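You operate a simulated robot arm through the tools that you are given. There is no shell and no other tool. Be economical: measure what you need, move in short steps, check, and stop when the job is done.

You are at the controls of a simulated robot arm. One attempt, no reset.

JOB
Seal the box in the press and the one on the table; bag each.
Fine: use the lid press; the box now in it goes into the bag by the shelf, the table's box into the bag beside the press; lever up.

Only the result counts: the job must be done as asked and must still hold three seconds after the hand-in. Knocking over, shifting, dropping, spilling or breaking anything else fails it. Lids that push on must go on centred and level and be pressed home; caps that screw on are set level and turned clockwise until they are tight.

ROBOT AND FRAMES
A 7-joint arm with a four-finger gripper, fixed in place. Base frame: the origin is at the foot of the arm, x ahead of it, y to its left, z up; the work surface is at about z = 760. Units: mm, rad, N and s.
Its first joint turns from -1.204 to 3.002 rad. Payload 3.67 kg.
Tool frame: the origin (TCP) lies between the finger pads and is the grasp point; the fingertips stand 28 mm ahead of it; z points along the fingers, y is the line along which they close. Largest opening 112 mm; the body of the gripper starts 73 mm behind the TCP.
Orientation is that of the tool frame in the base frame, as a unit quaternion [x, y, z, w]. With the fingers straight down and closing along the base's y, the tool's x points along the base's -x, its y along +y and its z along -z.

CONTROLS
- The arm moves only by the tool move_arm. Its argument "series" is a list of rows, each a list of 7 numbers: the shift along the tool's x, y, z in mm, then the turn, a rotation vector about the tool's x, y, z in rad, then the gripper command, from -1 (fully open) to 1 (shut), values between in proportion. In form: [[x, y, z, rx, ry, rz, gripper], ...]. A call has 1 to 12 rows; each row shifts and turns the commanded pose from where the row before left it, along the tool's axes as they then stand. Each row takes 0.2 s and may step no farther than 50 mm and 0.15 rad from the row before; otherwise, or with a gripper value out of range, the whole call is refused. Where a pose cannot be reached the arm comes as near as it can. A force on the tool above 40 N (or 10 N above the force at the start of the call, whichever is more), or a blocked arm, ends the call early, and 0.2 s more pass. Each finger halts on what it meets, pressing with about 33 N; the grip force reading is that of the motor and also rises with nothing between the fingers. The clock runs only during rows and for 0.2 s after the last one: add rows that do not move to give the fingers time. The reply holds the time, the measured pose of the TCP, the force on the tool along the base axes, the opening and the grip force, in the units named above and with some noise, with the torque about the TCP (base axes, N m) and any sound that the robot's microphone picked up, and new pictures: "views" is both (left out), scene, wrist or none.
- Cameras (640 x 400 px; columns grow to the right, rows downward): "scene" is fixed at [400.7, -499.8, 1363.3]; the picture's right is [0.25, -0.97, 0.00], its down [-0.80, -0.20, -0.56] and it looks along [0.55, 0.14, -0.83] (base axes); focal length 214 px, centre (320, 200). "wrist" rides on the gripper at [60, -18, -104] in the tool frame; the picture's right is [0.29, 0.96, 0.00], its down [-0.80, 0.24, -0.55] and it looks along [-0.53, 0.16, 0.83] (tool axes); focal length 234 px, centre (320, 200). There is no depth. A picture from a camera that has moved, and an enlarged one, comes with that camera's place and axes in the base frame and with its lens.
- slide_trunk(by): slides the trunk up (or, below 0, down) by that many mm; the arm rides with it, the base frame stays. It gives what a move gives, with no picture.
- inspect(camera, box): a new picture of the part [left, top, right, bottom] of that camera's present view, enlarged. No time passes.
- sign_off(): hands the job in; it is judged then, once.

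Work in short steps. Places have to be worked out from the pictures, the camera data and where the tool is seen: move nearer, look again, correct. Check each grasp and each placing, and mend what went wrong. You have 120 turns and 200 pictures in all, those below and enlarged ones among them. Open the gripper and draw the arm clear of the work before you hand the job in, unless the task says otherwise; then end with one line.

The tools are called after ">>>" as a command line: name --pt "numbers of a row" for each row, then --argument value for the rest, lists and objects as JSON in quotes. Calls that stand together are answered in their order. move_arm: Moves the arm, as the interface text tells. Its arguments: {"type":"object","properties":{"series":{"type":"array","items":{"type":"array","items":{"type":"number"}}},"views":{"type":"string","enum":["both","scene","wrist","none"]}},"required":["series"]} The other tools are called the same way: slide_trunk (by) slides the trunk up or down; inspect (camera, box) takes an enlarged picture of a part of a camera's view; sign_off () hands the job in.

At the start:

```text
clock: 0.0
position: [655.3, -318.0, 1363.2]
tcp_rot: [0.0, 1.0, 0.0, 0.0]
wrist_force: [0.5, 0.4, 0.3]
wrist_torque: [0.0, 0.05, 0.01]
grip_width: 112.2
finger_force: 0.0
trunk travel left (down, up): [-700.0, 140.0]
```

scene: 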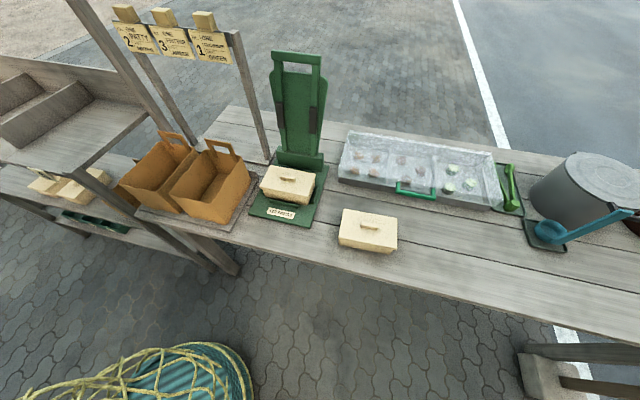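
wrist: 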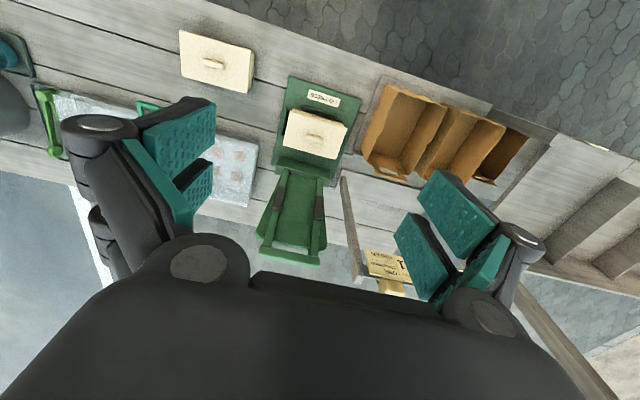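

I start with a closer look at the press, boxes and bags.

>>> inspect --camera "scene" --box '[220, 30, 420, 260]'

>>> inspect --camera "scene" --box '[0, 100, 280, 275]'

>>> inspect --camera "wrist" --box '[160, 10, 560, 260]'

```text
1.74 times, centred on (320, 145) of scene
camera zoom: at [400.7, -499.8, 1363.3], right [0.25, -0.97, 0.0], down [-0.8, -0.2, -0.56], along [0.55, 0.14, -0.83], focal length 373 px, centre (320, 296)
```

zoom: 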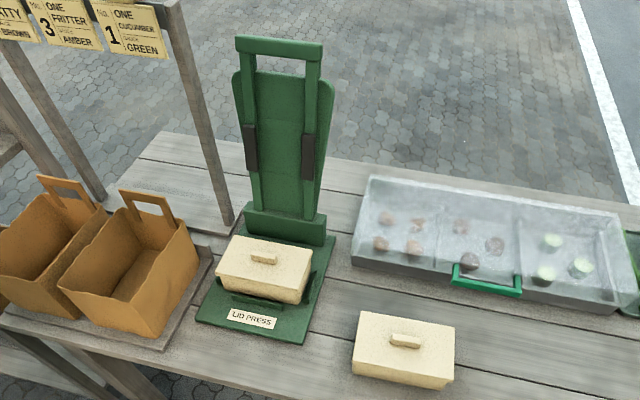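

```text
2.29 times, centred on (140, 188) of scene
camera zoom: at [400.7, -499.8, 1363.3], right [0.25, -0.97, 0.0], down [-0.8, -0.2, -0.56], along [0.55, 0.14, -0.83], focal length 490 px, centre (731, 229)
```

zoom: 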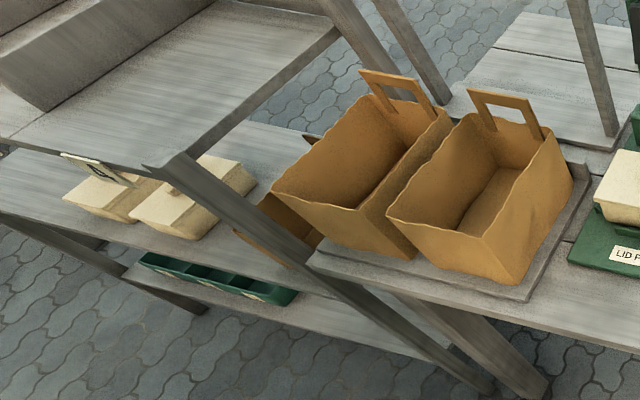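

```text
1.60 times, centred on (360, 135) of wrist
camera zoom: at [596.6, -336.6, 1466.1], right [-0.29, 0.96, 0.0], down [0.8, 0.24, 0.55], along [0.53, 0.16, -0.83], focal length 375 px, centre (256, 304)
```

zoom: 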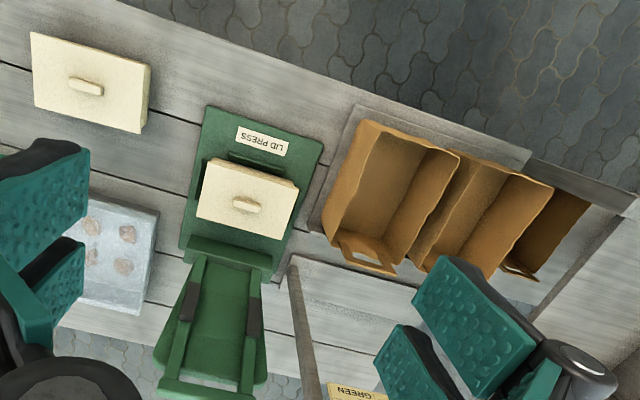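

I see possibly three bags near the shelf. I pull the arm back and left, staying high, to get a clear view of the bags and shelf.

>>> move_arm --pt "30 36 0 0 0 0 -1" --pt "30 36 0 0 0 0 -1" --pt "30 36 0 0 0 0 -1" --pt "30 36 0 0 0 0 -1" --pt "30 36 0 0 0 0 -1" --pt "30 36 0 0 0 0 -1" --views "both"

```text
clock: 1.4
position: [477.0, -96.9, 1363.1]
tcp_rot: [0.001, 1.0, 0.0, 0.0]
wrist_force: [-0.4, 0.7, 0.4]
wrist_torque: [-0.09, 0.0, 0.01]
grip_width: 112.0
finger_force: 0.1
trunk travel left (down, up): [-700.0, 140.0]
camera wrist: at [418.7, -115.9, 1467.3], right [-0.29, 0.96, 0.0], down [0.8, 0.24, 0.55], along [0.53, 0.16, -0.83], focal length 234 px, centre (320, 200)
```

scene: 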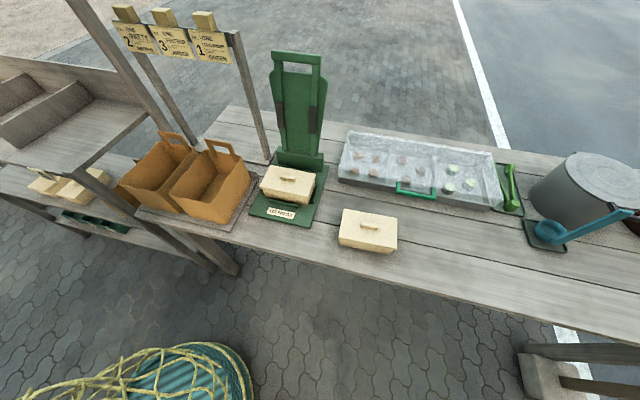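
wrist: 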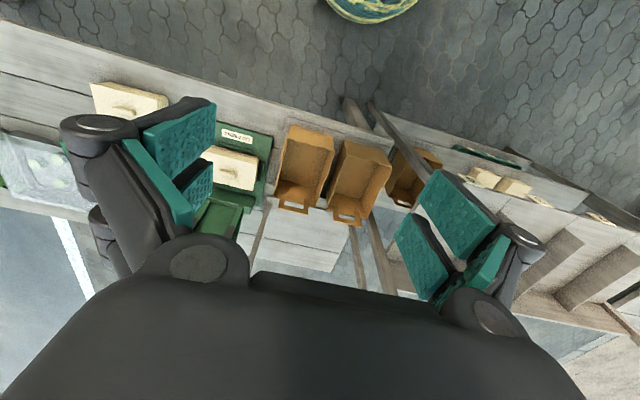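

>>> inspect --camera "wrist" --box '[240, 80, 560, 280]'

```text
2.00 times, centred on (400, 180) of wrist
camera zoom: at [418.7, -115.9, 1467.3], right [-0.29, 0.96, 0.0], down [0.8, 0.24, 0.55], along [0.53, 0.16, -0.83], focal length 468 px, centre (160, 240)
```

zoom: 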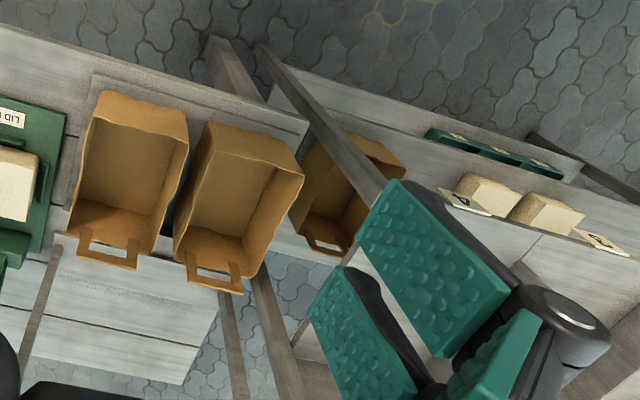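

Three bags: two on the mat beside the press and a lower one, near/within the shelf stand. I lean in to see the lower one and what's around it better.

>>> move_arm --pt "0 45 20 0 0 0 -1" --pt "0 45 20 0 0 0 -1" --pt "0 45 20 0 0 0 -1" --pt "0 45 20 0 0 0 -1" --views "wrist"

>>> inspect --camera "wrist" --box '[200, 40, 480, 215]'

```text
clock: 2.4
position: [477.4, 81.4, 1282.6]
tcp_rot: [0.001, 1.0, -0.001, 0.0]
wrist_force: [0.4, 0.2, 0.5]
wrist_torque: [-0.07, 0.02, 0.02]
grip_width: 111.9
finger_force: 0.1
trunk travel left (down, up): [-700.0, 140.0]
camera wrist: at [419.0, 63.9, 1386.0], right [-0.29, 0.96, 0.0], down [0.8, 0.24, 0.55], along [0.53, 0.16, -0.83], focal length 234 px, centre (320, 200)
```

wrist: 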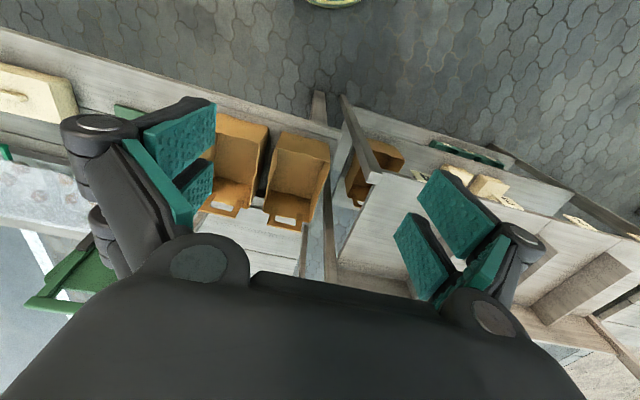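

```text
2.29 times, centred on (340, 128) of wrist
camera zoom: at [419.0, 63.9, 1386.0], right [-0.29, 0.96, 0.0], down [0.8, 0.24, 0.55], along [0.53, 0.16, -0.83], focal length 535 px, centre (274, 366)
```

zoom: 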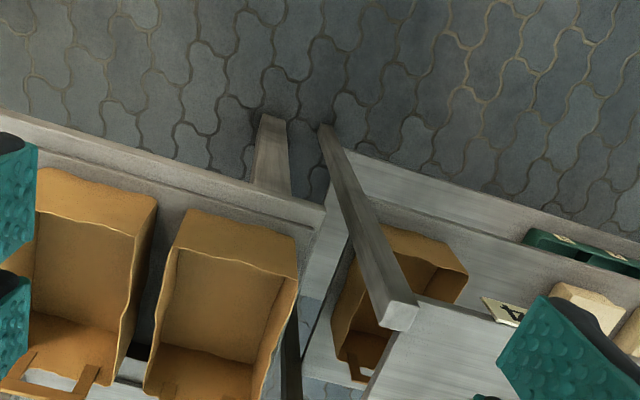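

The bag on the mat at the table's end is the one "by the shelf"; the third is on the shelf itself. Now a close look at the press.

>>> move_arm --pt "-14 -42 10 0 0 0 -1" --pt "-14 -42 10 0 0 0 -1" --pt "-14 -42 10 0 0 0 -1" --pt "-14 -42 10 0 0 0 -1" --pt "-14 -42 10 0 0 0 -1" --pt "-14 -42 10 0 0 0 -1" --pt "-14 -42 10 0 0 0 -1" --pt "-14 -42 10 0 0 0 -1" --pt "-14 -42 10 0 0 0 -1" --pt "-14 -42 10 0 0 0 -1" --views "both"

>>> inspect --camera "wrist" --box '[200, 0, 440, 250]'

>>> inspect --camera "scene" --box '[240, 40, 340, 240]'

```text
clock: 4.6
position: [616.1, -343.6, 1179.4]
tcp_rot: [-0.001, 1.0, 0.001, 0.0]
wrist_force: [-0.4, -1.8, -0.1]
wrist_torque: [0.06, 0.05, -0.02]
grip_width: 112.0
finger_force: 0.1
trunk travel left (down, up): [-700.0, 140.0]
camera wrist: at [558.1, -362.7, 1283.8], right [-0.29, 0.96, 0.0], down [0.8, 0.24, 0.55], along [0.53, 0.16, -0.83], focal length 234 px, centre (320, 200)
```

scene: 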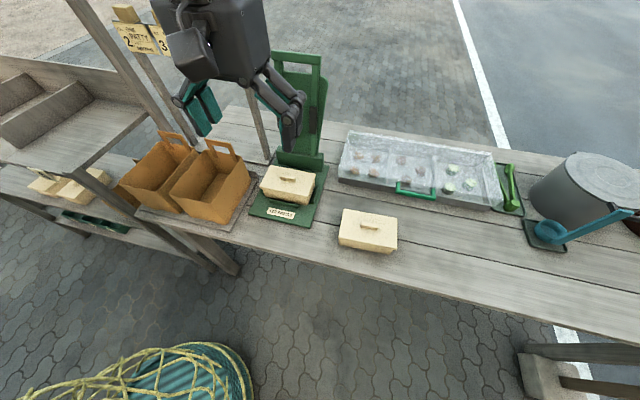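
wrist: 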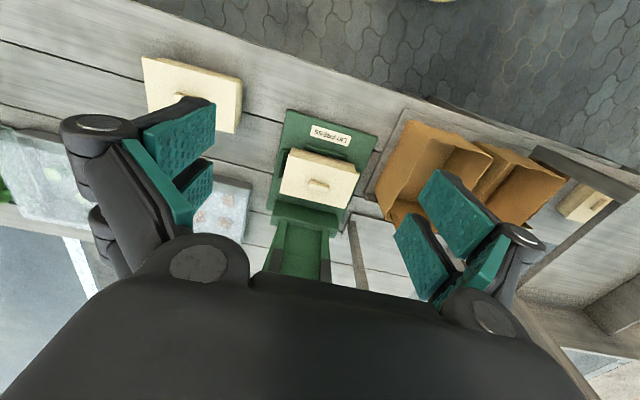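

```text
1.60 times, centred on (320, 125) of wrist
camera zoom: at [558.1, -362.7, 1283.8], right [-0.29, 0.96, 0.0], down [0.8, 0.24, 0.55], along [0.53, 0.16, -0.83], focal length 375 px, centre (320, 320)
```

zoom: 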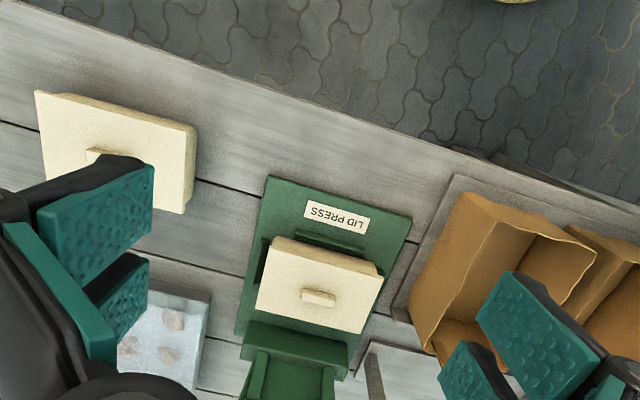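

```text
2.00 times, centred on (290, 140) of scene
camera zoom: at [400.7, -499.8, 1363.3], right [0.25, -0.97, 0.0], down [-0.8, -0.2, -0.56], along [0.55, 0.14, -0.83], focal length 429 px, centre (380, 320)
```

zoom: 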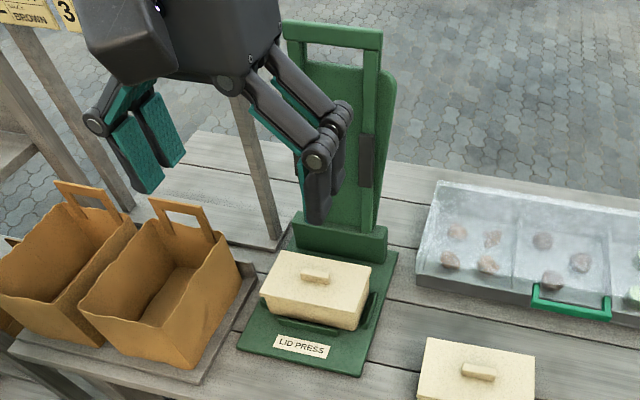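

The press is square to the base axes, centred near y=-293, with its lever bar around (966,-295,1124) and the boxed knob at (808,-290,836). I rise and turn the gripper a quarter turn so it can straddle the lever bar.

>>> move_arm --pt "0 0 -10 0 0 -0.1428 -1" --pt "0 0 -10 0 0 -0.1428 -1" --pt "0 0 -10 0 0 -0.1428 -1" --pt "0 0 -10 0 0 -0.1428 -1" --pt "0 0 -10 0 0 -0.1428 -1" --pt "0 0 -10 0 0 -0.1428 -1" --pt "0 0 -10 0 0 -0.1428 -1" --pt "0 0 -10 0 0 -0.1428 -1" --pt "0 0 -10 0 0 -0.1428 -1" --pt "0 0 -10 0 0 -0.1428 -1" --pt "0 0 0 0 0 -0.1428 -1" --views "both"

```text
clock: 7.0
position: [447.7, -121.3, 1273.5]
tcp_rot: [-0.706, 0.708, -0.002, -0.003]
wrist_force: [1.1, 1.3, -0.1]
wrist_torque: [-0.16, 0.07, -0.01]
grip_width: 111.9
finger_force: 0.0
out of reach, approached as far as the arm can: row 6, 7, 8, 9, 10, 11
trunk travel left (down, up): [-700.0, 140.0]
camera wrist: at [467.6, -179.8, 1377.7], right [-0.96, -0.28, 0.0], down [-0.24, 0.8, 0.55], along [-0.16, 0.52, -0.84], focal length 234 px, centre (320, 200)
```

scene: 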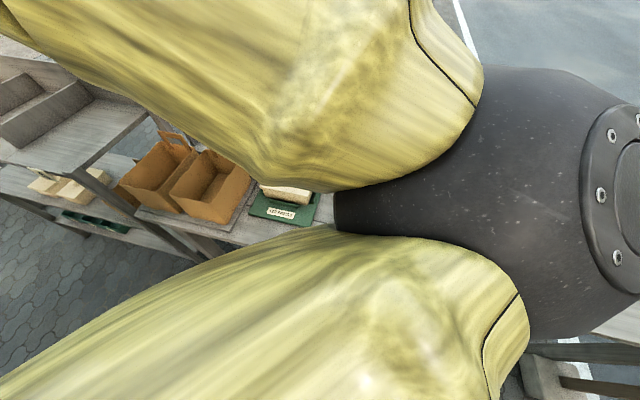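
wrist: 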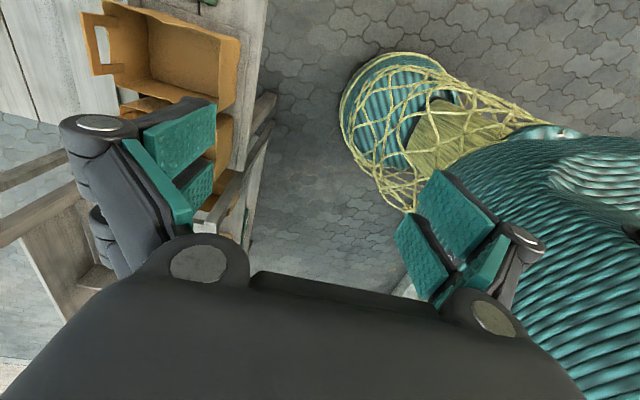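

The -90° roll drove the arm toward a joint limit and swung the elbow out. I undo the roll and will use the opposite turn.

>>> move_arm --pt "0 0 0 0 0 0.1428 -1" --pt "0 0 0 0 0 0.1428 -1" --pt "0 0 0 0 0 0.1428 -1" --pt "0 0 0 0 0 0.1428 -1" --pt "0 0 0 0 0 0.1428 -1" --pt "0 0 0 0 0 0.1428 -1" --pt "0 0 0 0 0 0.1428 -1" --pt "0 0 0 0 0 0.1428 -1" --pt "0 0 0 0 0 0.1428 -1" --pt "0 0 0 0 0 0.1428 -1" --pt "0 0 0 0 0 0.1428 -1" --views "both"

```text
clock: 9.4
position: [446.0, -133.4, 1271.9]
tcp_rot: [0.002, 1.0, 0.0, 0.0]
wrist_force: [0.2, 0.4, 0.9]
wrist_torque: [0.0, -0.02, 0.0]
grip_width: 112.1
finger_force: 0.1
trunk travel left (down, up): [-700.0, 140.0]
camera wrist: at [387.5, -150.3, 1376.4], right [-0.29, 0.96, 0.0], down [0.8, 0.24, 0.55], along [0.53, 0.16, -0.83], focal length 234 px, centre (320, 200)
```

scene: 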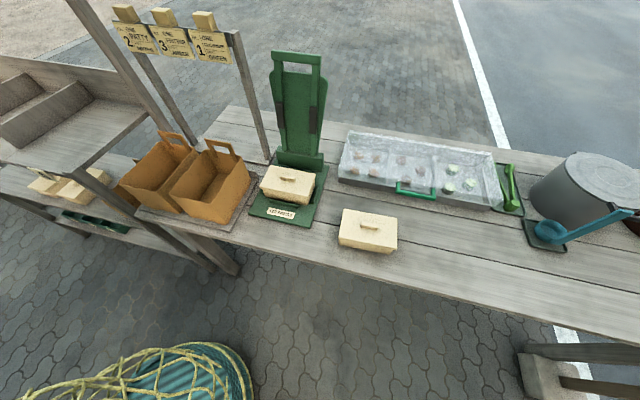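
wrist: 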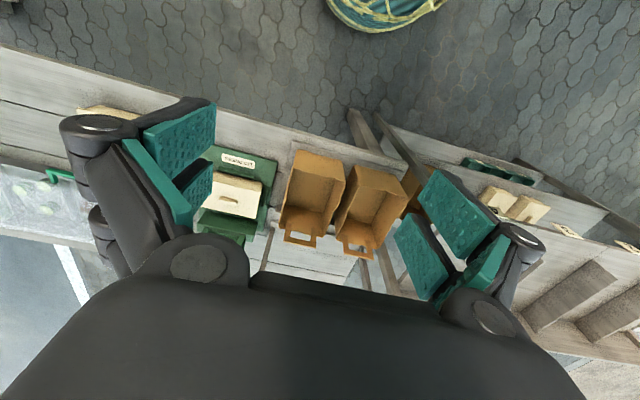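

Now the +90° turn, while watching reachability.

>>> move_arm --pt "0 0 0 0 0 0.1428 -1" --pt "0 0 0 0 0 0.1428 -1" --pt "0 0 0 0 0 0.1428 -1" --pt "0 0 0 0 0 0.1428 -1" --pt "0 0 0 0 0 0.1428 -1" --pt "0 0 0 0 0 0.1428 -1" --pt "0 0 0 0 0 0.1428 -1" --pt "0 0 0 0 0 0.1428 -1" --pt "0 0 0 0 0 0.1428 -1" --pt "0 0 0 0 0 0.1428 -1" --pt "0 0 0 0 0 0.1428 -1" --views "wrist"

```text
clock: 11.8
position: [445.7, -131.4, 1271.5]
tcp_rot: [0.708, 0.706, 0.001, 0.0]
wrist_force: [-0.5, 0.4, 1.2]
wrist_torque: [0.03, 0.0, 0.01]
grip_width: 112.1
finger_force: 0.1
trunk travel left (down, up): [-700.0, 140.0]
camera wrist: at [429.7, -72.5, 1376.3], right [0.96, 0.29, 0.0], down [0.24, -0.8, 0.55], along [0.16, -0.53, -0.83], focal length 234 px, centre (320, 200)
```

wrist: 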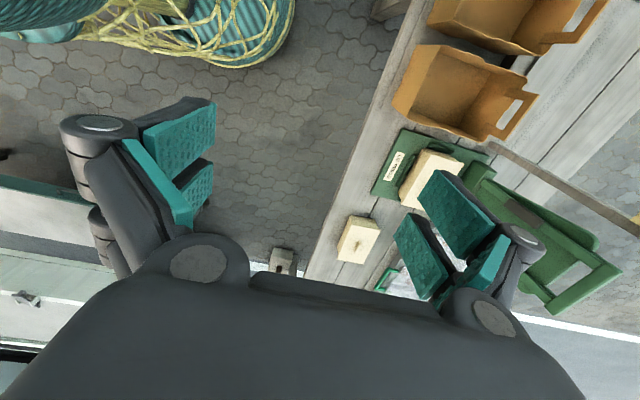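

+90° is reachable. I approach the lever high, keeping the fingertips well above the bar.

>>> move_arm --pt "-16 40 0 0 0 0 -1" --pt "-16 40 0 0 0 0 -1" --pt "-16 40 0 0 0 0 -1" --pt "-16 40 0 0 0 0 -1" --pt "-16 40 0 0 0 0 -1" --pt "-16 40 0 0 0 0 -1" --pt "-16 40 0 0 0 0 -1" --pt "-16 40 0 0 0 0 -1" --pt "-16 40 0 0 0 0 -1" --pt "-16 40 0 0 0 0 -1" --views "both"

```text
clock: 14.0
position: [848.0, -295.2, 1271.6]
tcp_rot: [0.707, 0.707, -0.001, 0.0]
wrist_force: [0.5, -0.1, -0.8]
wrist_torque: [0.0, 0.01, -0.02]
grip_width: 112.0
finger_force: 0.0
trunk travel left (down, up): [-700.0, 140.0]
camera wrist: at [832.3, -235.0, 1376.5], right [0.96, 0.29, 0.0], down [0.24, -0.8, 0.55], along [0.16, -0.53, -0.83], focal length 234 px, centre (320, 200)
```

scene: 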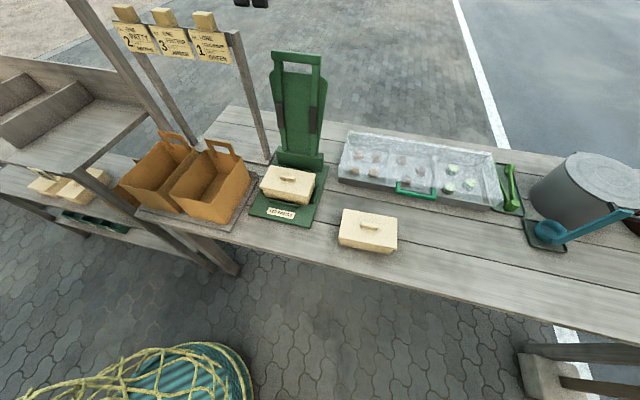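
wrist: 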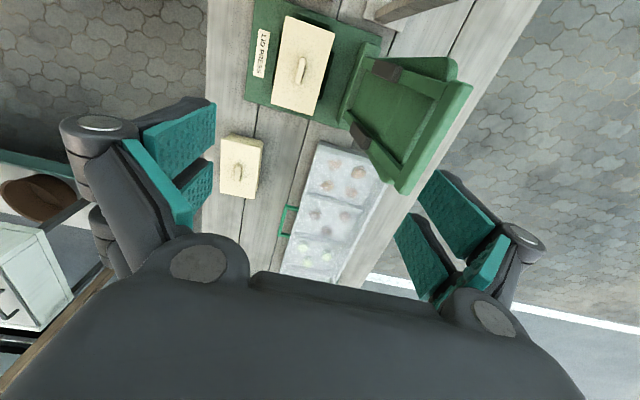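

The bar is seen at about (978,-288,1121), 116 mm long. I tilt the tool forward 0.4 rad for reach and move to a pre-straddle spot.

>>> move_arm --pt "0 0 0 -0.1 0 0 -1" --pt "0 0 0 -0.1 0 0 -1" --pt "0 0 0 -0.1 0 0 -1" --pt "0 0 0 -0.1 0 0 -1" --pt "3.5 20 27 0 0 0 -1" --pt "3.5 20 27 0 0 0 -1" --pt "0 20 27 0 0 0 -1" --views "both"

```text
clock: 15.6
position: [934.9, -283.9, 1221.5]
tcp_rot: [0.693, 0.693, 0.141, 0.14]
wrist_force: [0.3, 0.0, 0.0]
wrist_torque: [-0.03, 0.01, -0.02]
grip_width: 111.9
finger_force: 0.1
trunk travel left (down, up): [-700.0, 140.0]
camera wrist: at [880.2, -224.0, 1310.8], right [0.88, 0.29, 0.37], down [0.01, -0.8, 0.6], along [0.47, -0.53, -0.71], focal length 234 px, centre (320, 200)
```

scene: 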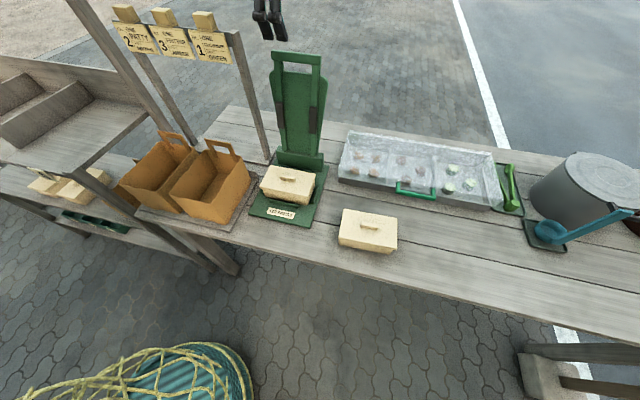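
wrist: 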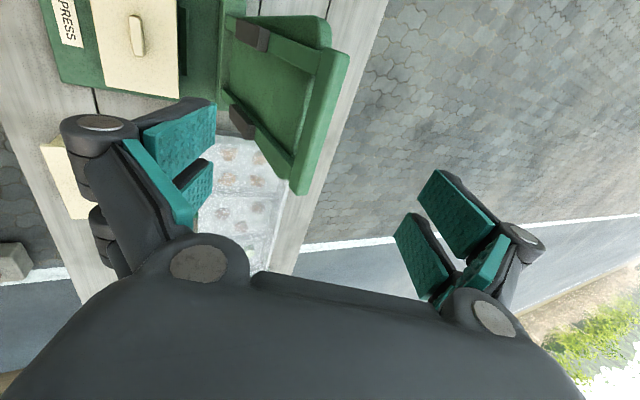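

The bar estimate holds (978,-282,1121). I advance along the tool axis to straddle it.

>>> move_arm --pt "0 0 25 0 0 0 -1" --pt "0 0 25 0 0 0 -1" --pt "0 0 25 0 0 0 -1" --pt "0 0 23 0 0 0 -1" --views "both"

>>> inspect --camera "scene" --box '[240, 20, 360, 120]'

```text
clock: 16.6
position: [968.3, -284.5, 1130.9]
tcp_rot: [0.693, 0.693, 0.142, 0.139]
wrist_force: [-0.2, 0.1, 0.6]
wrist_torque: [0.03, 0.01, 0.01]
grip_width: 111.9
finger_force: 0.1
trunk travel left (down, up): [-700.0, 140.0]
camera wrist: at [913.6, -225.4, 1220.3], right [0.88, 0.29, 0.37], down [0.0, -0.8, 0.6], along [0.47, -0.53, -0.71], focal length 234 px, centre (320, 200)
```

scene: 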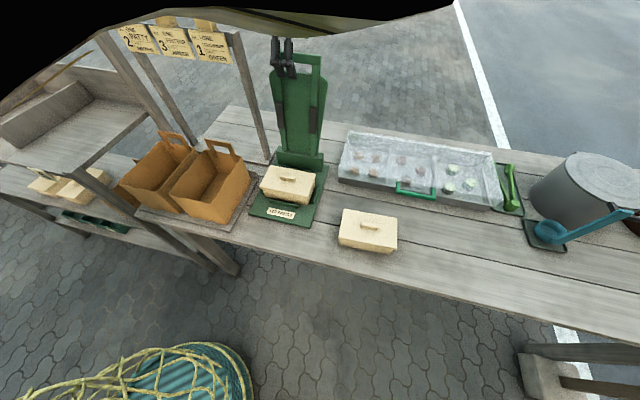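
wrist: 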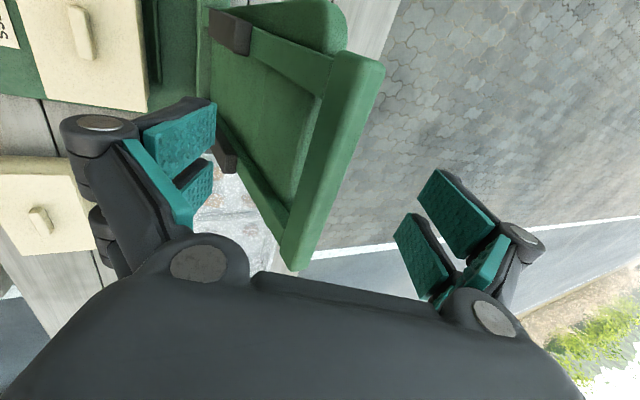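

```text
4.00 times, centred on (300, 70) of scene
camera zoom: at [400.7, -499.8, 1363.3], right [0.25, -0.97, 0.0], down [-0.8, -0.2, -0.56], along [0.55, 0.14, -0.83], focal length 858 px, centre (400, 720)
```

zoom: 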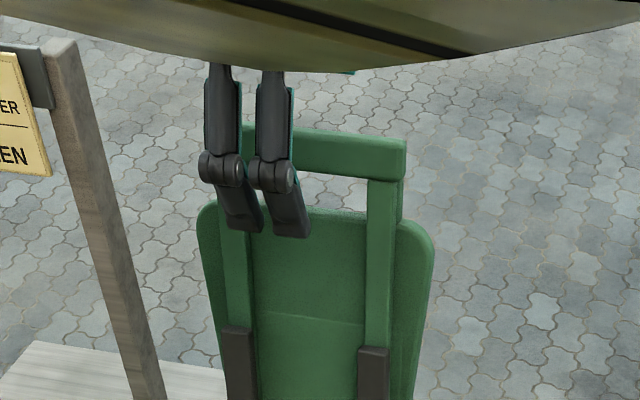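

Fingers straddle the bar. I close them partly around it and pull the lever gently toward me, to about vertical.

>>> move_arm --pt "0 0 0 0 0 0 0.15" --pt "0 0 0 0 0 0 0.15" --pt "0 0 0 0 0 0 0.15" --pt "0 -10 -5 0 0 0 0.15" --pt "0 -10 -5 0 0 0 0.15" --pt "0 -10 -5 0 0 0 0.15" --pt "0 -10 -5 0 0 0 0.15" --pt "0 -10 -6 0 0 0 0.15" --views "both"

```text
clock: 18.4
position: [915.0, -285.7, 1135.5]
tcp_rot: [0.693, 0.693, 0.14, 0.14]
wrist_force: [-1.6, 0.1, 0.6]
wrist_torque: [-0.02, -0.01, 0.0]
grip_width: 47.7
finger_force: 0.2
trunk travel left (down, up): [-700.0, 140.0]
camera wrist: at [859.1, -226.9, 1224.2], right [0.88, 0.29, 0.37], down [0.0, -0.8, 0.6], along [0.47, -0.53, -0.7], focal length 234 px, centre (320, 200)
```

scene: 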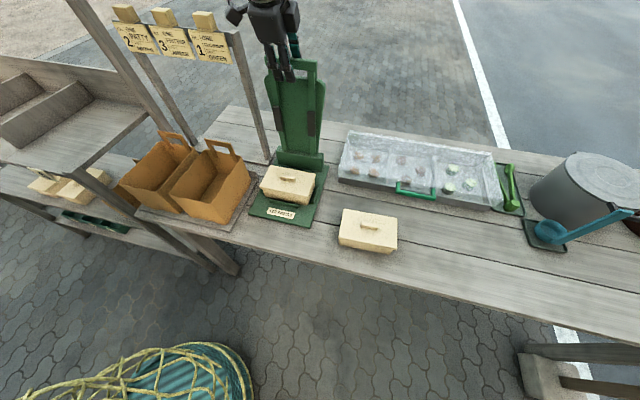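
wrist: 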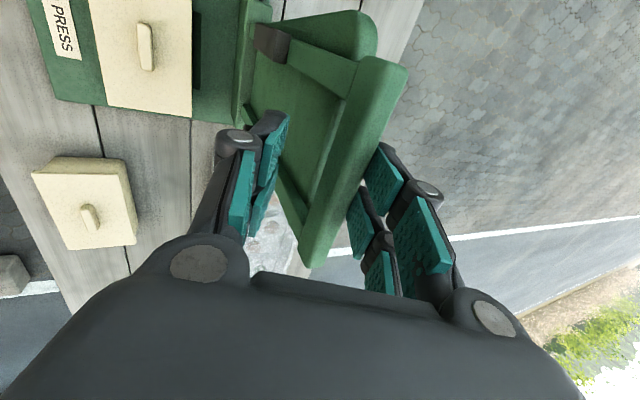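

The lever follows with negligible force. I carry it forward past vertical, with the front finger ready to catch it.

>>> move_arm --pt "0 -13 -5 0 0 0 0.15" --pt "0 -13 -5 0 0 0 0.15" --pt "0 -13 -5 0 0 0 0.15" --pt "0 -13 -4 0 0 0 0.15" --pt "0 -13 -4 0 0 0 0.15" --pt "0 -13 -4 0 0 0 0.15" --pt "0 -13 -3 0 0 0 0.15" --pt "0 -13 -3 0 0 0 0.15" --views "both"

```text
clock: 20.2
position: [806.6, -285.2, 1125.4]
tcp_rot: [0.693, 0.693, 0.141, 0.14]
wrist_force: [-0.7, 0.2, -0.4]
wrist_torque: [0.05, -0.04, -0.01]
grip_width: 48.1
finger_force: 0.5
trunk travel left (down, up): [-700.0, 140.0]
camera wrist: at [749.7, -225.1, 1213.7], right [0.88, 0.29, 0.37], down [0.0, -0.8, 0.6], along [0.47, -0.53, -0.7], focal length 234 px, centre (320, 200)
```

scene: 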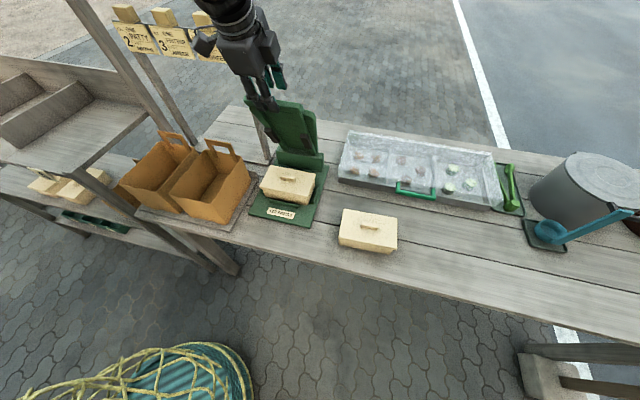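
wrist: 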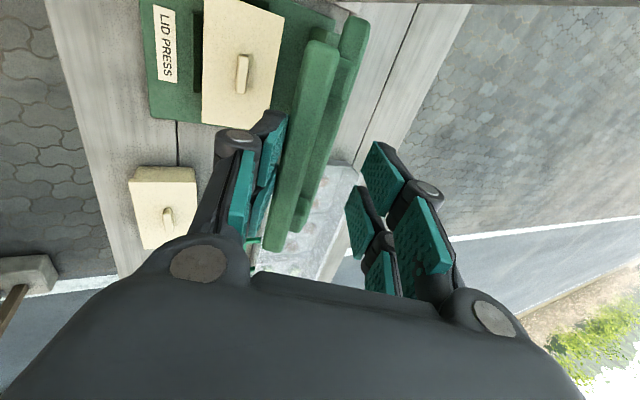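

Lever has tipped onto the front finger, as planned. I follow its arc down to about 45°, tilting the tool along.

>>> move_arm --pt "0 -25.7 -1.2 -0.05 0 0 0.15" --pt "0 -25.6 -0.8 -0.05 0 0 0.15" --pt "0 -25.5 0 -0.05 0 0 0.15" --pt "0 -24.9 0.4 -0.05 0 0 0.15" --pt "0 -25.4 1.1 -0.05 0 0 0.15" --pt "0 -25.4 1.8 -0.05 0 0 0.15" --views "both"

```text
clock: 21.6
position: [676.0, -284.2, 1048.9]
tcp_rot: [0.665, 0.665, 0.243, 0.241]
wrist_force: [-0.6, -0.4, -0.2]
wrist_torque: [0.05, -0.02, -0.01]
grip_width: 47.7
finger_force: 0.1
trunk travel left (down, up): [-700.0, 140.0]
camera wrist: at [596.5, -225.4, 1116.6], right [0.73, 0.29, 0.62], down [-0.17, -0.8, 0.58], along [0.66, -0.53, -0.53], focal length 234 px, centre (320, 200)
```

scene: 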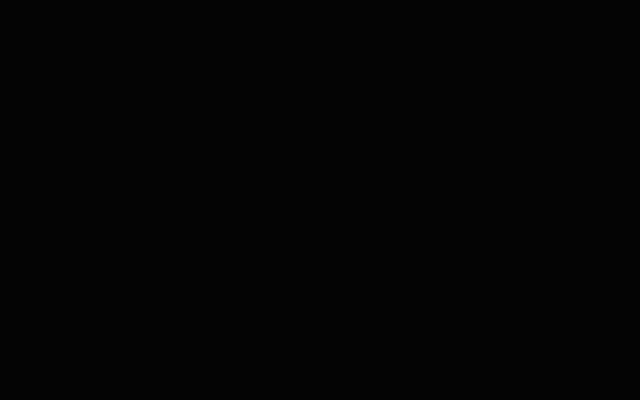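
wrist: 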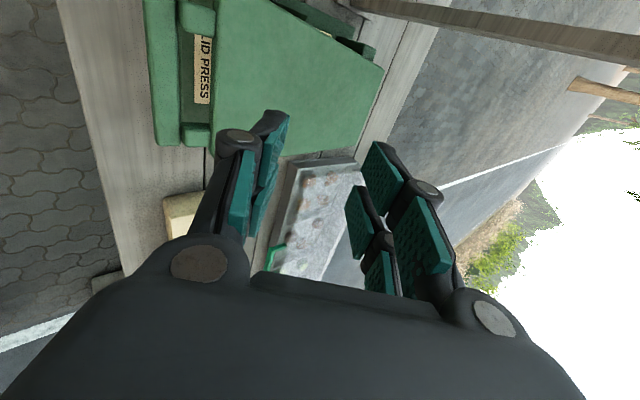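

The lever slipped past the finger and settled forward on its own. I back off up and out to see where it rests.

>>> move_arm --pt "0 0 -25 0 0 0 0.15" --pt "0 0 -25 0 0 0 -0.5" --pt "0 0 -25 0.1 0 0 -0.5" --pt "0 0 -25 0.15 0 0 -0.5" --pt "0 0 -25 0.15 0 0 -0.5" --pt "0 0 -25 0.15 0 0 -0.5" --pt "0 0 -10 0.15 0 0 -0.5" --views "both"

```text
clock: 23.2
position: [593.2, -284.3, 1181.1]
tcp_rot: [0.707, 0.707, 0.0, -0.002]
wrist_force: [-0.6, -0.1, -0.2]
wrist_torque: [0.01, 0.04, -0.01]
grip_width: 83.9
finger_force: 0.1
trunk travel left (down, up): [-700.0, 140.0]
camera wrist: at [577.0, -225.0, 1286.4], right [0.96, 0.29, 0.0], down [0.24, -0.8, 0.55], along [0.16, -0.53, -0.83], focal length 234 px, centre (320, 200)
```

scene: 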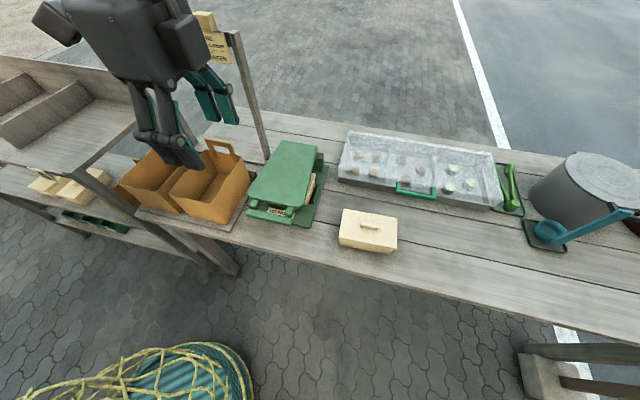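
wrist: 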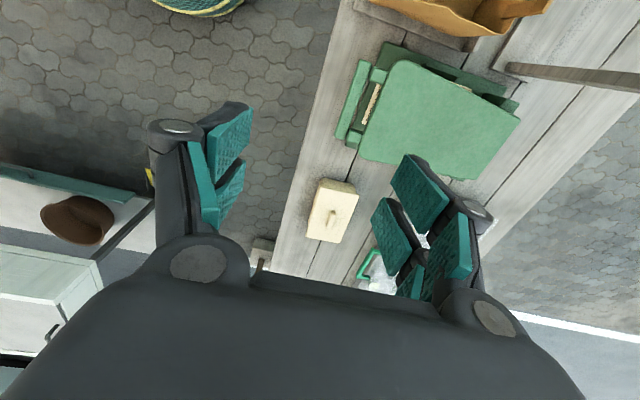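

The lever now lies down on the lid. I zoom in to see how it sits.

>>> inspect --camera "scene" --box '[220, 120, 420, 270]'

>>> inspect --camera "wrist" --box '[280, 20, 560, 260]'

```text
2.67 times, centred on (320, 195) of scene
camera zoom: at [400.7, -499.8, 1363.3], right [0.25, -0.97, 0.0], down [-0.8, -0.2, -0.56], along [0.55, 0.14, -0.83], focal length 572 px, centre (320, 213)
```

zoom: 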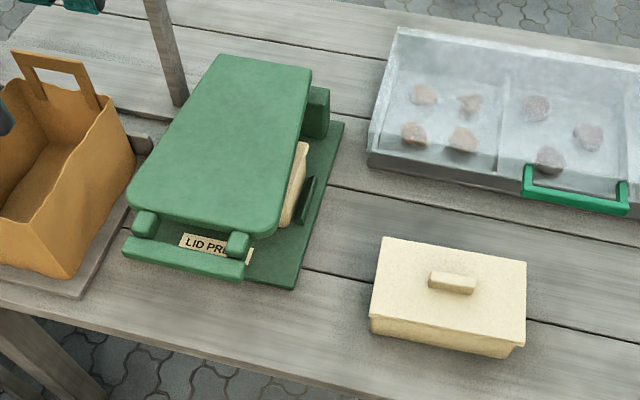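

```text
1.67 times, centred on (420, 140) of wrist
camera zoom: at [577.0, -225.0, 1286.4], right [0.96, 0.29, 0.0], down [0.24, -0.8, 0.55], along [0.16, -0.53, -0.83], focal length 390 px, centre (153, 300)
```

zoom: 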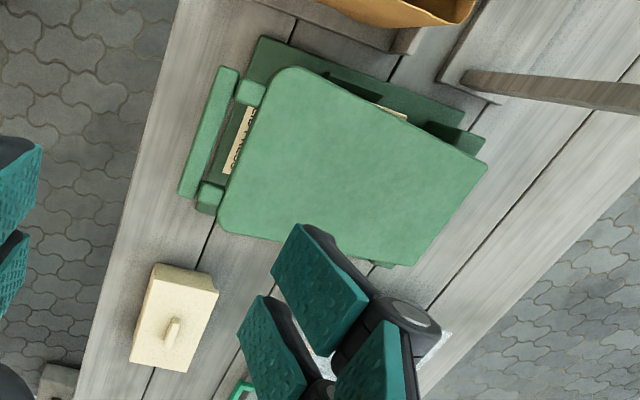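

Lever lies over the lid, bar at about (657,-290,842), panel front edge x≈700. I close the fingers and come above the panel's front end to press it down.

>>> move_arm --pt "-1 30 0 0 0 0 1" --pt "-1 30 20 0 0 0 1" --pt "-1 30 40 0 0 0 1" --pt "-1 28 40 0 0 0 1" --pt "0 0 40 0 0 0 1" --pt "0 0 40 0 0 0 1" --pt "0 0 40 0 0 0 1" --pt "0 0 20 0 0 0 1" --views "both"

```text
clock: 25.0
position: [713.8, -288.2, 942.8]
tcp_rot: [0.707, 0.707, 0.0, 0.0]
wrist_force: [0.0, 0.3, 0.3]
wrist_torque: [0.0, 0.02, 0.0]
grip_width: 0.0
finger_force: 33.1
trunk travel left (down, up): [-700.0, 140.0]
camera wrist: at [696.4, -228.2, 1046.4], right [0.96, 0.29, 0.0], down [0.24, -0.8, 0.55], along [0.16, -0.53, -0.83], focal length 234 px, centre (320, 200)
```

scene: 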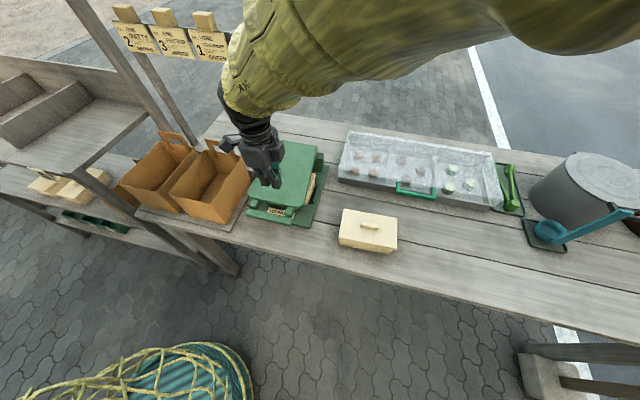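
wrist: 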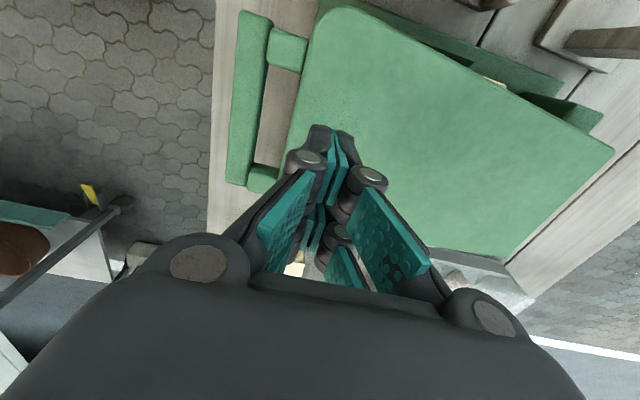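

Fingertips are above the panel's front. I descend slowly until contact.

>>> move_arm --pt "0 0 10 0 0 0 1" --pt "0 0 10 0 0 0 1" --pt "0 0 8 0 0 0 1" --pt "0 0 6 0 0 0 1" --pt "0 0 5 0 0 0 1" --pt "0 0 5 0 0 0 1" --pt "0 0 5 0 0 0 1" --pt "0 0 5 0 0 0 1" --pt "0 0 5 0 0 0 1" --pt "0 0 5 0 0 0 1" --pt "0 0 5 0 0 0 1" --pt "0 0 5 0 0 0 1" --views "wrist"

```text
clock: 27.6
position: [711.5, -289.9, 868.1]
tcp_rot: [0.707, 0.707, 0.0, 0.0]
wrist_force: [0.0, 0.5, 0.5]
wrist_torque: [0.02, 0.0, -0.03]
grip_width: 0.0
finger_force: 32.9
trunk travel left (down, up): [-700.0, 140.0]
camera wrist: at [695.2, -229.6, 972.1], right [0.96, 0.29, 0.0], down [0.24, -0.8, 0.55], along [0.16, -0.53, -0.83], focal length 234 px, centre (320, 200)
```

wrist: 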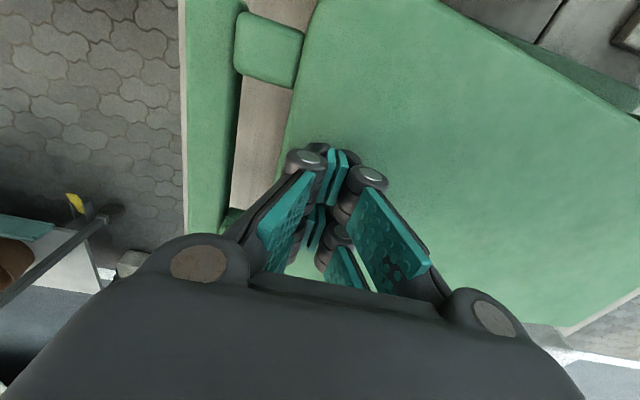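

No contact yet at tip height 840; continuing down slowly.

>>> move_arm --pt "0 0 3 0 0 0 1" --pt "0 0 3 0 0 0 1" --pt "0 0 3 0 0 0 1" --pt "0 0 3 0 0 0 1" --pt "0 0 3 0 0 0 1" --pt "0 0 3 0 0 0 1" --pt "0 0 3 0 0 0 1" --pt "0 0 3 0 0 0 1" --pt "0 0 3 0 0 0 1" --pt "0 0 3 0 0 0 1" --views "both"

```text
clock: 29.8
position: [711.6, -289.4, 839.5]
tcp_rot: [0.706, 0.708, 0.0, 0.0]
wrist_force: [0.4, 0.1, -0.5]
wrist_torque: [-0.05, 0.01, 0.02]
grip_width: 0.0
finger_force: 32.9
trunk travel left (down, up): [-700.0, 140.0]
camera wrist: at [694.6, -229.6, 943.1], right [0.96, 0.29, 0.0], down [0.24, -0.8, 0.55], along [0.16, -0.53, -0.83], focal length 234 px, centre (320, 200)
```

scene: 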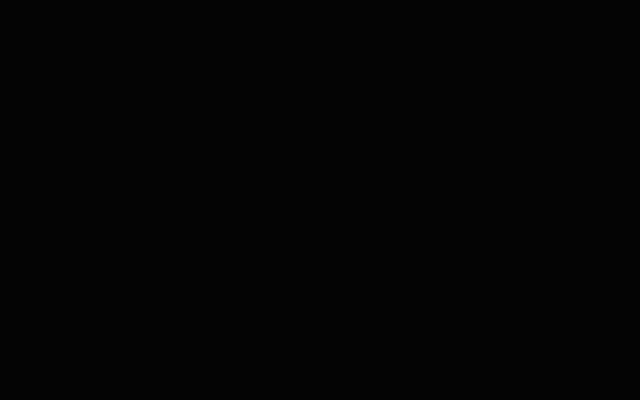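
wrist: 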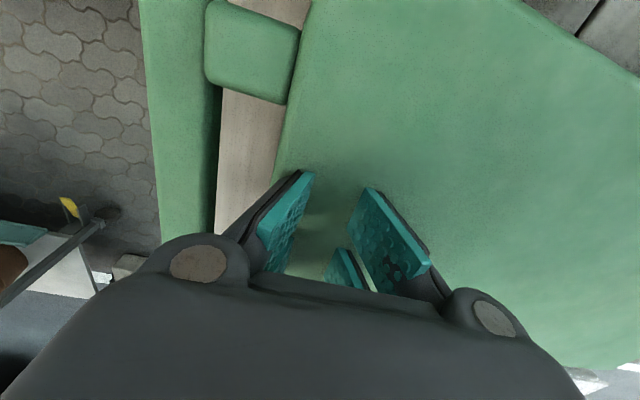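

The tips sank into the panel with no force, so the panel isn't a contact surface. I go back up and press on the bar itself instead (x≈650).

>>> move_arm --pt "0 0 -15 0 0 0 1" --pt "0 0 -20 0 0 0 1" --pt "0 0 -25 0 0 0 1" --pt "0 0 -25 0 0 0 1" --pt "0 -20 0 0 0 0 1" --pt "0 -20 0 0 0 0 1" --pt "0 -18 0 0 0 0 1" --views "both"

>>> inspect --camera "scene" --box '[200, 140, 340, 240]'

```text
clock: 31.4
position: [652.9, -290.2, 924.9]
tcp_rot: [0.707, 0.708, 0.002, 0.0]
wrist_force: [0.2, -0.5, 0.6]
wrist_torque: [0.02, -0.06, -0.02]
grip_width: 0.1
finger_force: 32.8
trunk travel left (down, up): [-700.0, 140.0]
camera wrist: at [635.6, -231.8, 1028.2], right [0.96, 0.29, 0.0], down [0.24, -0.8, 0.55], along [0.16, -0.53, -0.83], focal length 234 px, centre (320, 200)
```

scene: 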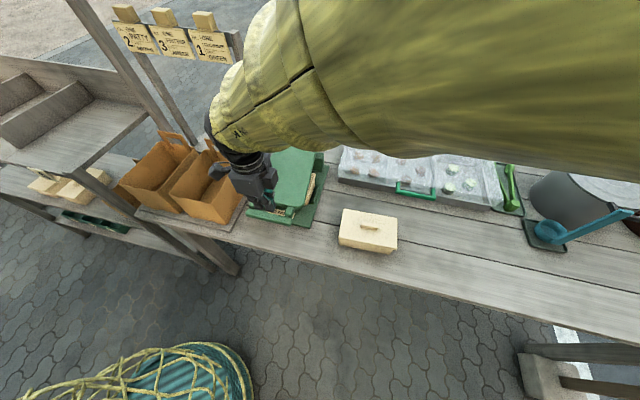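
wrist: 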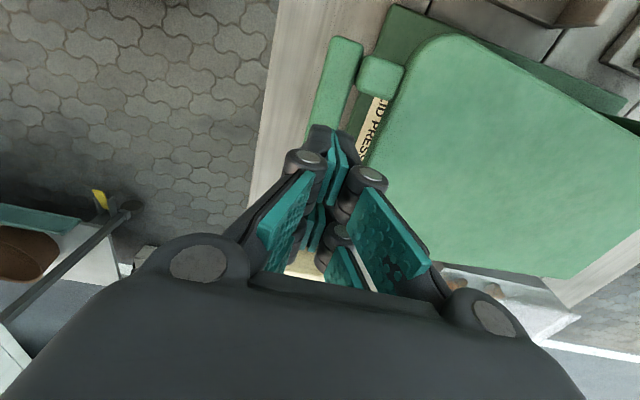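

```text
4.00 times, centred on (270, 190) of scene
camera zoom: at [400.7, -499.8, 1363.3], right [0.25, -0.97, 0.0], down [-0.8, -0.2, -0.56], along [0.55, 0.14, -0.83], focal length 858 px, centre (520, 240)
```

zoom: 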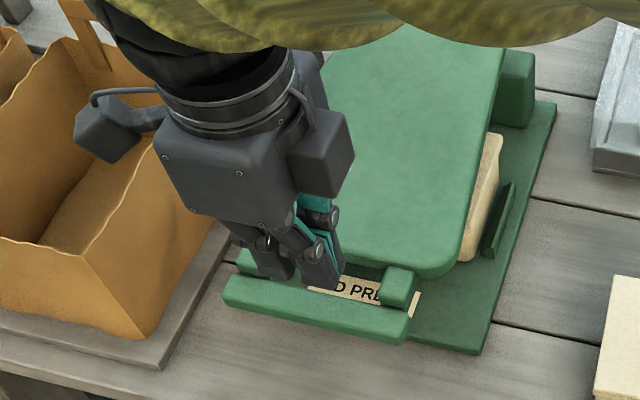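

The bar appears directly under the tips at x≈653. Descending to press it.

>>> move_arm --pt "0 0 15 0 0 0 1" --pt "0 0 10 0 0 0 1" --pt "0 0 5 0 0 0 1" --pt "0 0 4 0 0 0 1" --pt "0 0 4 0 0 0 1" --pt "0 0 4 0 0 0 1" --pt "0 0 4 0 0 0 1" --pt "0 0 4 0 0 0 1" --pt "0 0 4 0 0 0 1" --pt "0 0 4 0 0 0 1" --pt "0 0 4 0 0 0 1" --pt "0 0 4 0 0 0 1" --views "wrist"

```text
clock: 33.1
position: [655.0, -289.6, 881.4]
tcp_rot: [0.708, 0.706, 0.003, 0.003]
wrist_force: [-13.1, -6.5, 27.4]
wrist_torque: [-0.1, 0.23, -0.01]
grip_width: 6.2
finger_force: 35.7
trunk travel left (down, up): [-700.0, 140.0]
stopped in row 8: the force on the tool passed its limit at 46 N (the readings are from after the stop); the commanded pose is now the measured one
camera wrist: at [637.0, -229.5, 985.5], right [0.96, 0.29, 0.01], down [0.23, -0.8, 0.56], along [0.16, -0.53, -0.83], focal length 234 px, centre (320, 200)
```

wrist: 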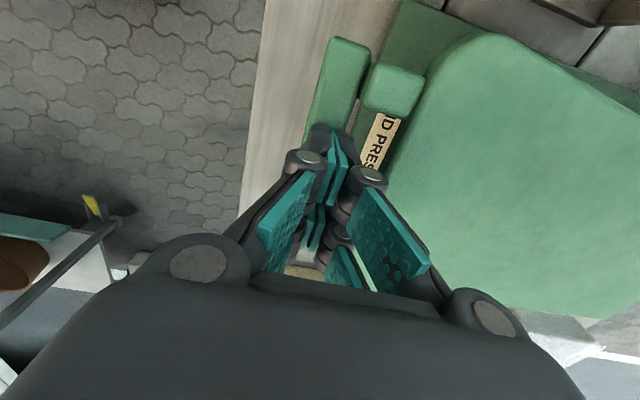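

Contact at tip height ≈853 with 46 N. I press on in small steps, watching for the bar to give.

>>> move_arm --pt "0 0 2 0 0 0 1" --pt "0 0 2 0 0 0 1" --pt "0 0 2 0 0 0 1" --pt "0 0 2 0 0 0 1" --pt "0 0 2 0 0 0 1" --pt "0 0 2 0 0 0 1" --views "wrist"

```text
clock: 33.6
position: [655.7, -289.8, 881.3]
tcp_rot: [0.708, 0.706, 0.003, 0.004]
wrist_force: [-11.9, -3.8, 27.2]
wrist_torque: [-0.19, 0.35, -0.04]
grip_width: 5.8
finger_force: 35.7
trunk travel left (down, up): [-700.0, 140.0]
stopped in row 2: the force on the tool passed its limit at 42 N (the readings are from after the stop); the commanded pose is now the measured one
camera wrist: at [638.1, -229.0, 985.5], right [0.96, 0.29, 0.01], down [0.23, -0.8, 0.56], along [0.17, -0.53, -0.83], focal length 234 px, centre (320, 200)
```

wrist: 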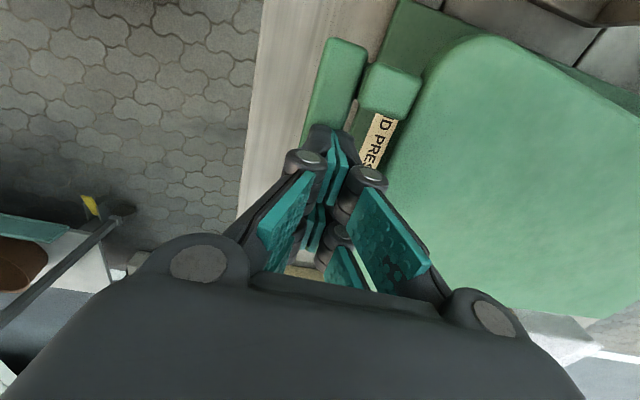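

The bar doesn't yield further. I lift off and inspect the lid's gap in the press against the unsealed table box.

>>> move_arm --pt "0 0 -20 0 0 0 1" --pt "0 0 -40 0 0 0 1" --pt "0 -20 -40 0 0 0 1" --pt "0 -30 -50 0 0 0 1" --pt "0 -30 -50 0 0 0 1" --pt "0 0 -50 0 0 0 1" --pt "0 0 -50 0 0 0 1" --views "none"

>>> inspect --camera "scene" --box '[240, 130, 340, 240]'

>>> inspect --camera "scene" --box '[320, 190, 420, 270]'

```text
refused: row 4 steps farther than a row can; nothing moved
```

```text
3.64 times, centred on (290, 185) of scene
camera zoom: at [400.7, -499.8, 1363.3], right [0.25, -0.97, 0.0], down [-0.8, -0.2, -0.56], along [0.55, 0.14, -0.83], focal length 780 px, centre (429, 254)
```

zoom: 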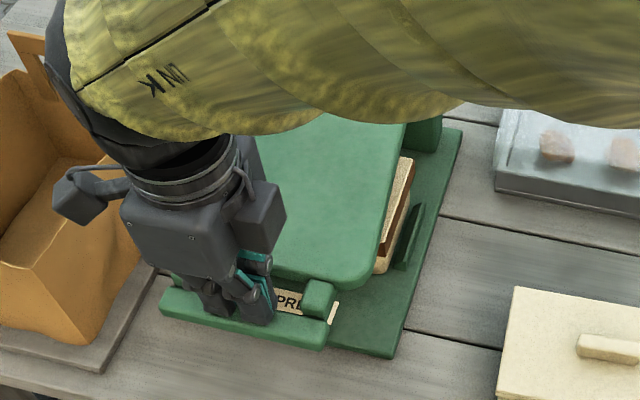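

```text
5.00 times, centred on (370, 230) of scene
camera zoom: at [400.7, -499.8, 1363.3], right [0.25, -0.97, 0.0], down [-0.8, -0.2, -0.56], along [0.55, 0.14, -0.83], focal length 1072 px, centre (70, 50)
```

zoom: 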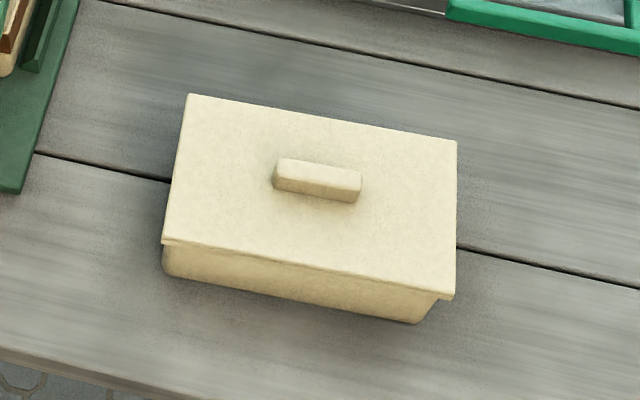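

A brown band now shows at the box rim under the panel. I look closer before doing anything else.

>>> inspect --camera "scene" --box '[285, 160, 325, 225]'

```text
6.15 times, centred on (305, 192) of scene
camera zoom: at [400.7, -499.8, 1363.3], right [0.25, -0.97, 0.0], down [-0.8, -0.2, -0.56], along [0.55, 0.14, -0.83], focal length 1320 px, centre (412, 246)
```

zoom: 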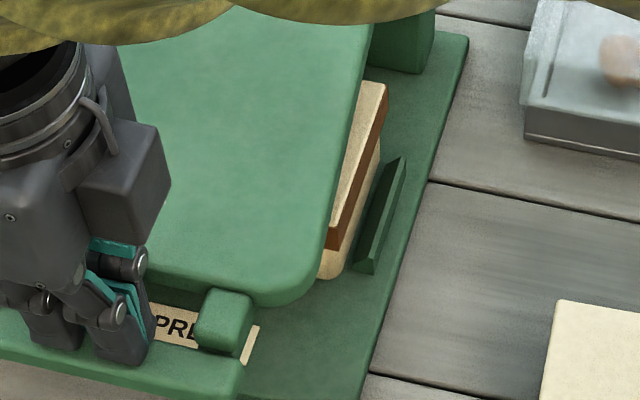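

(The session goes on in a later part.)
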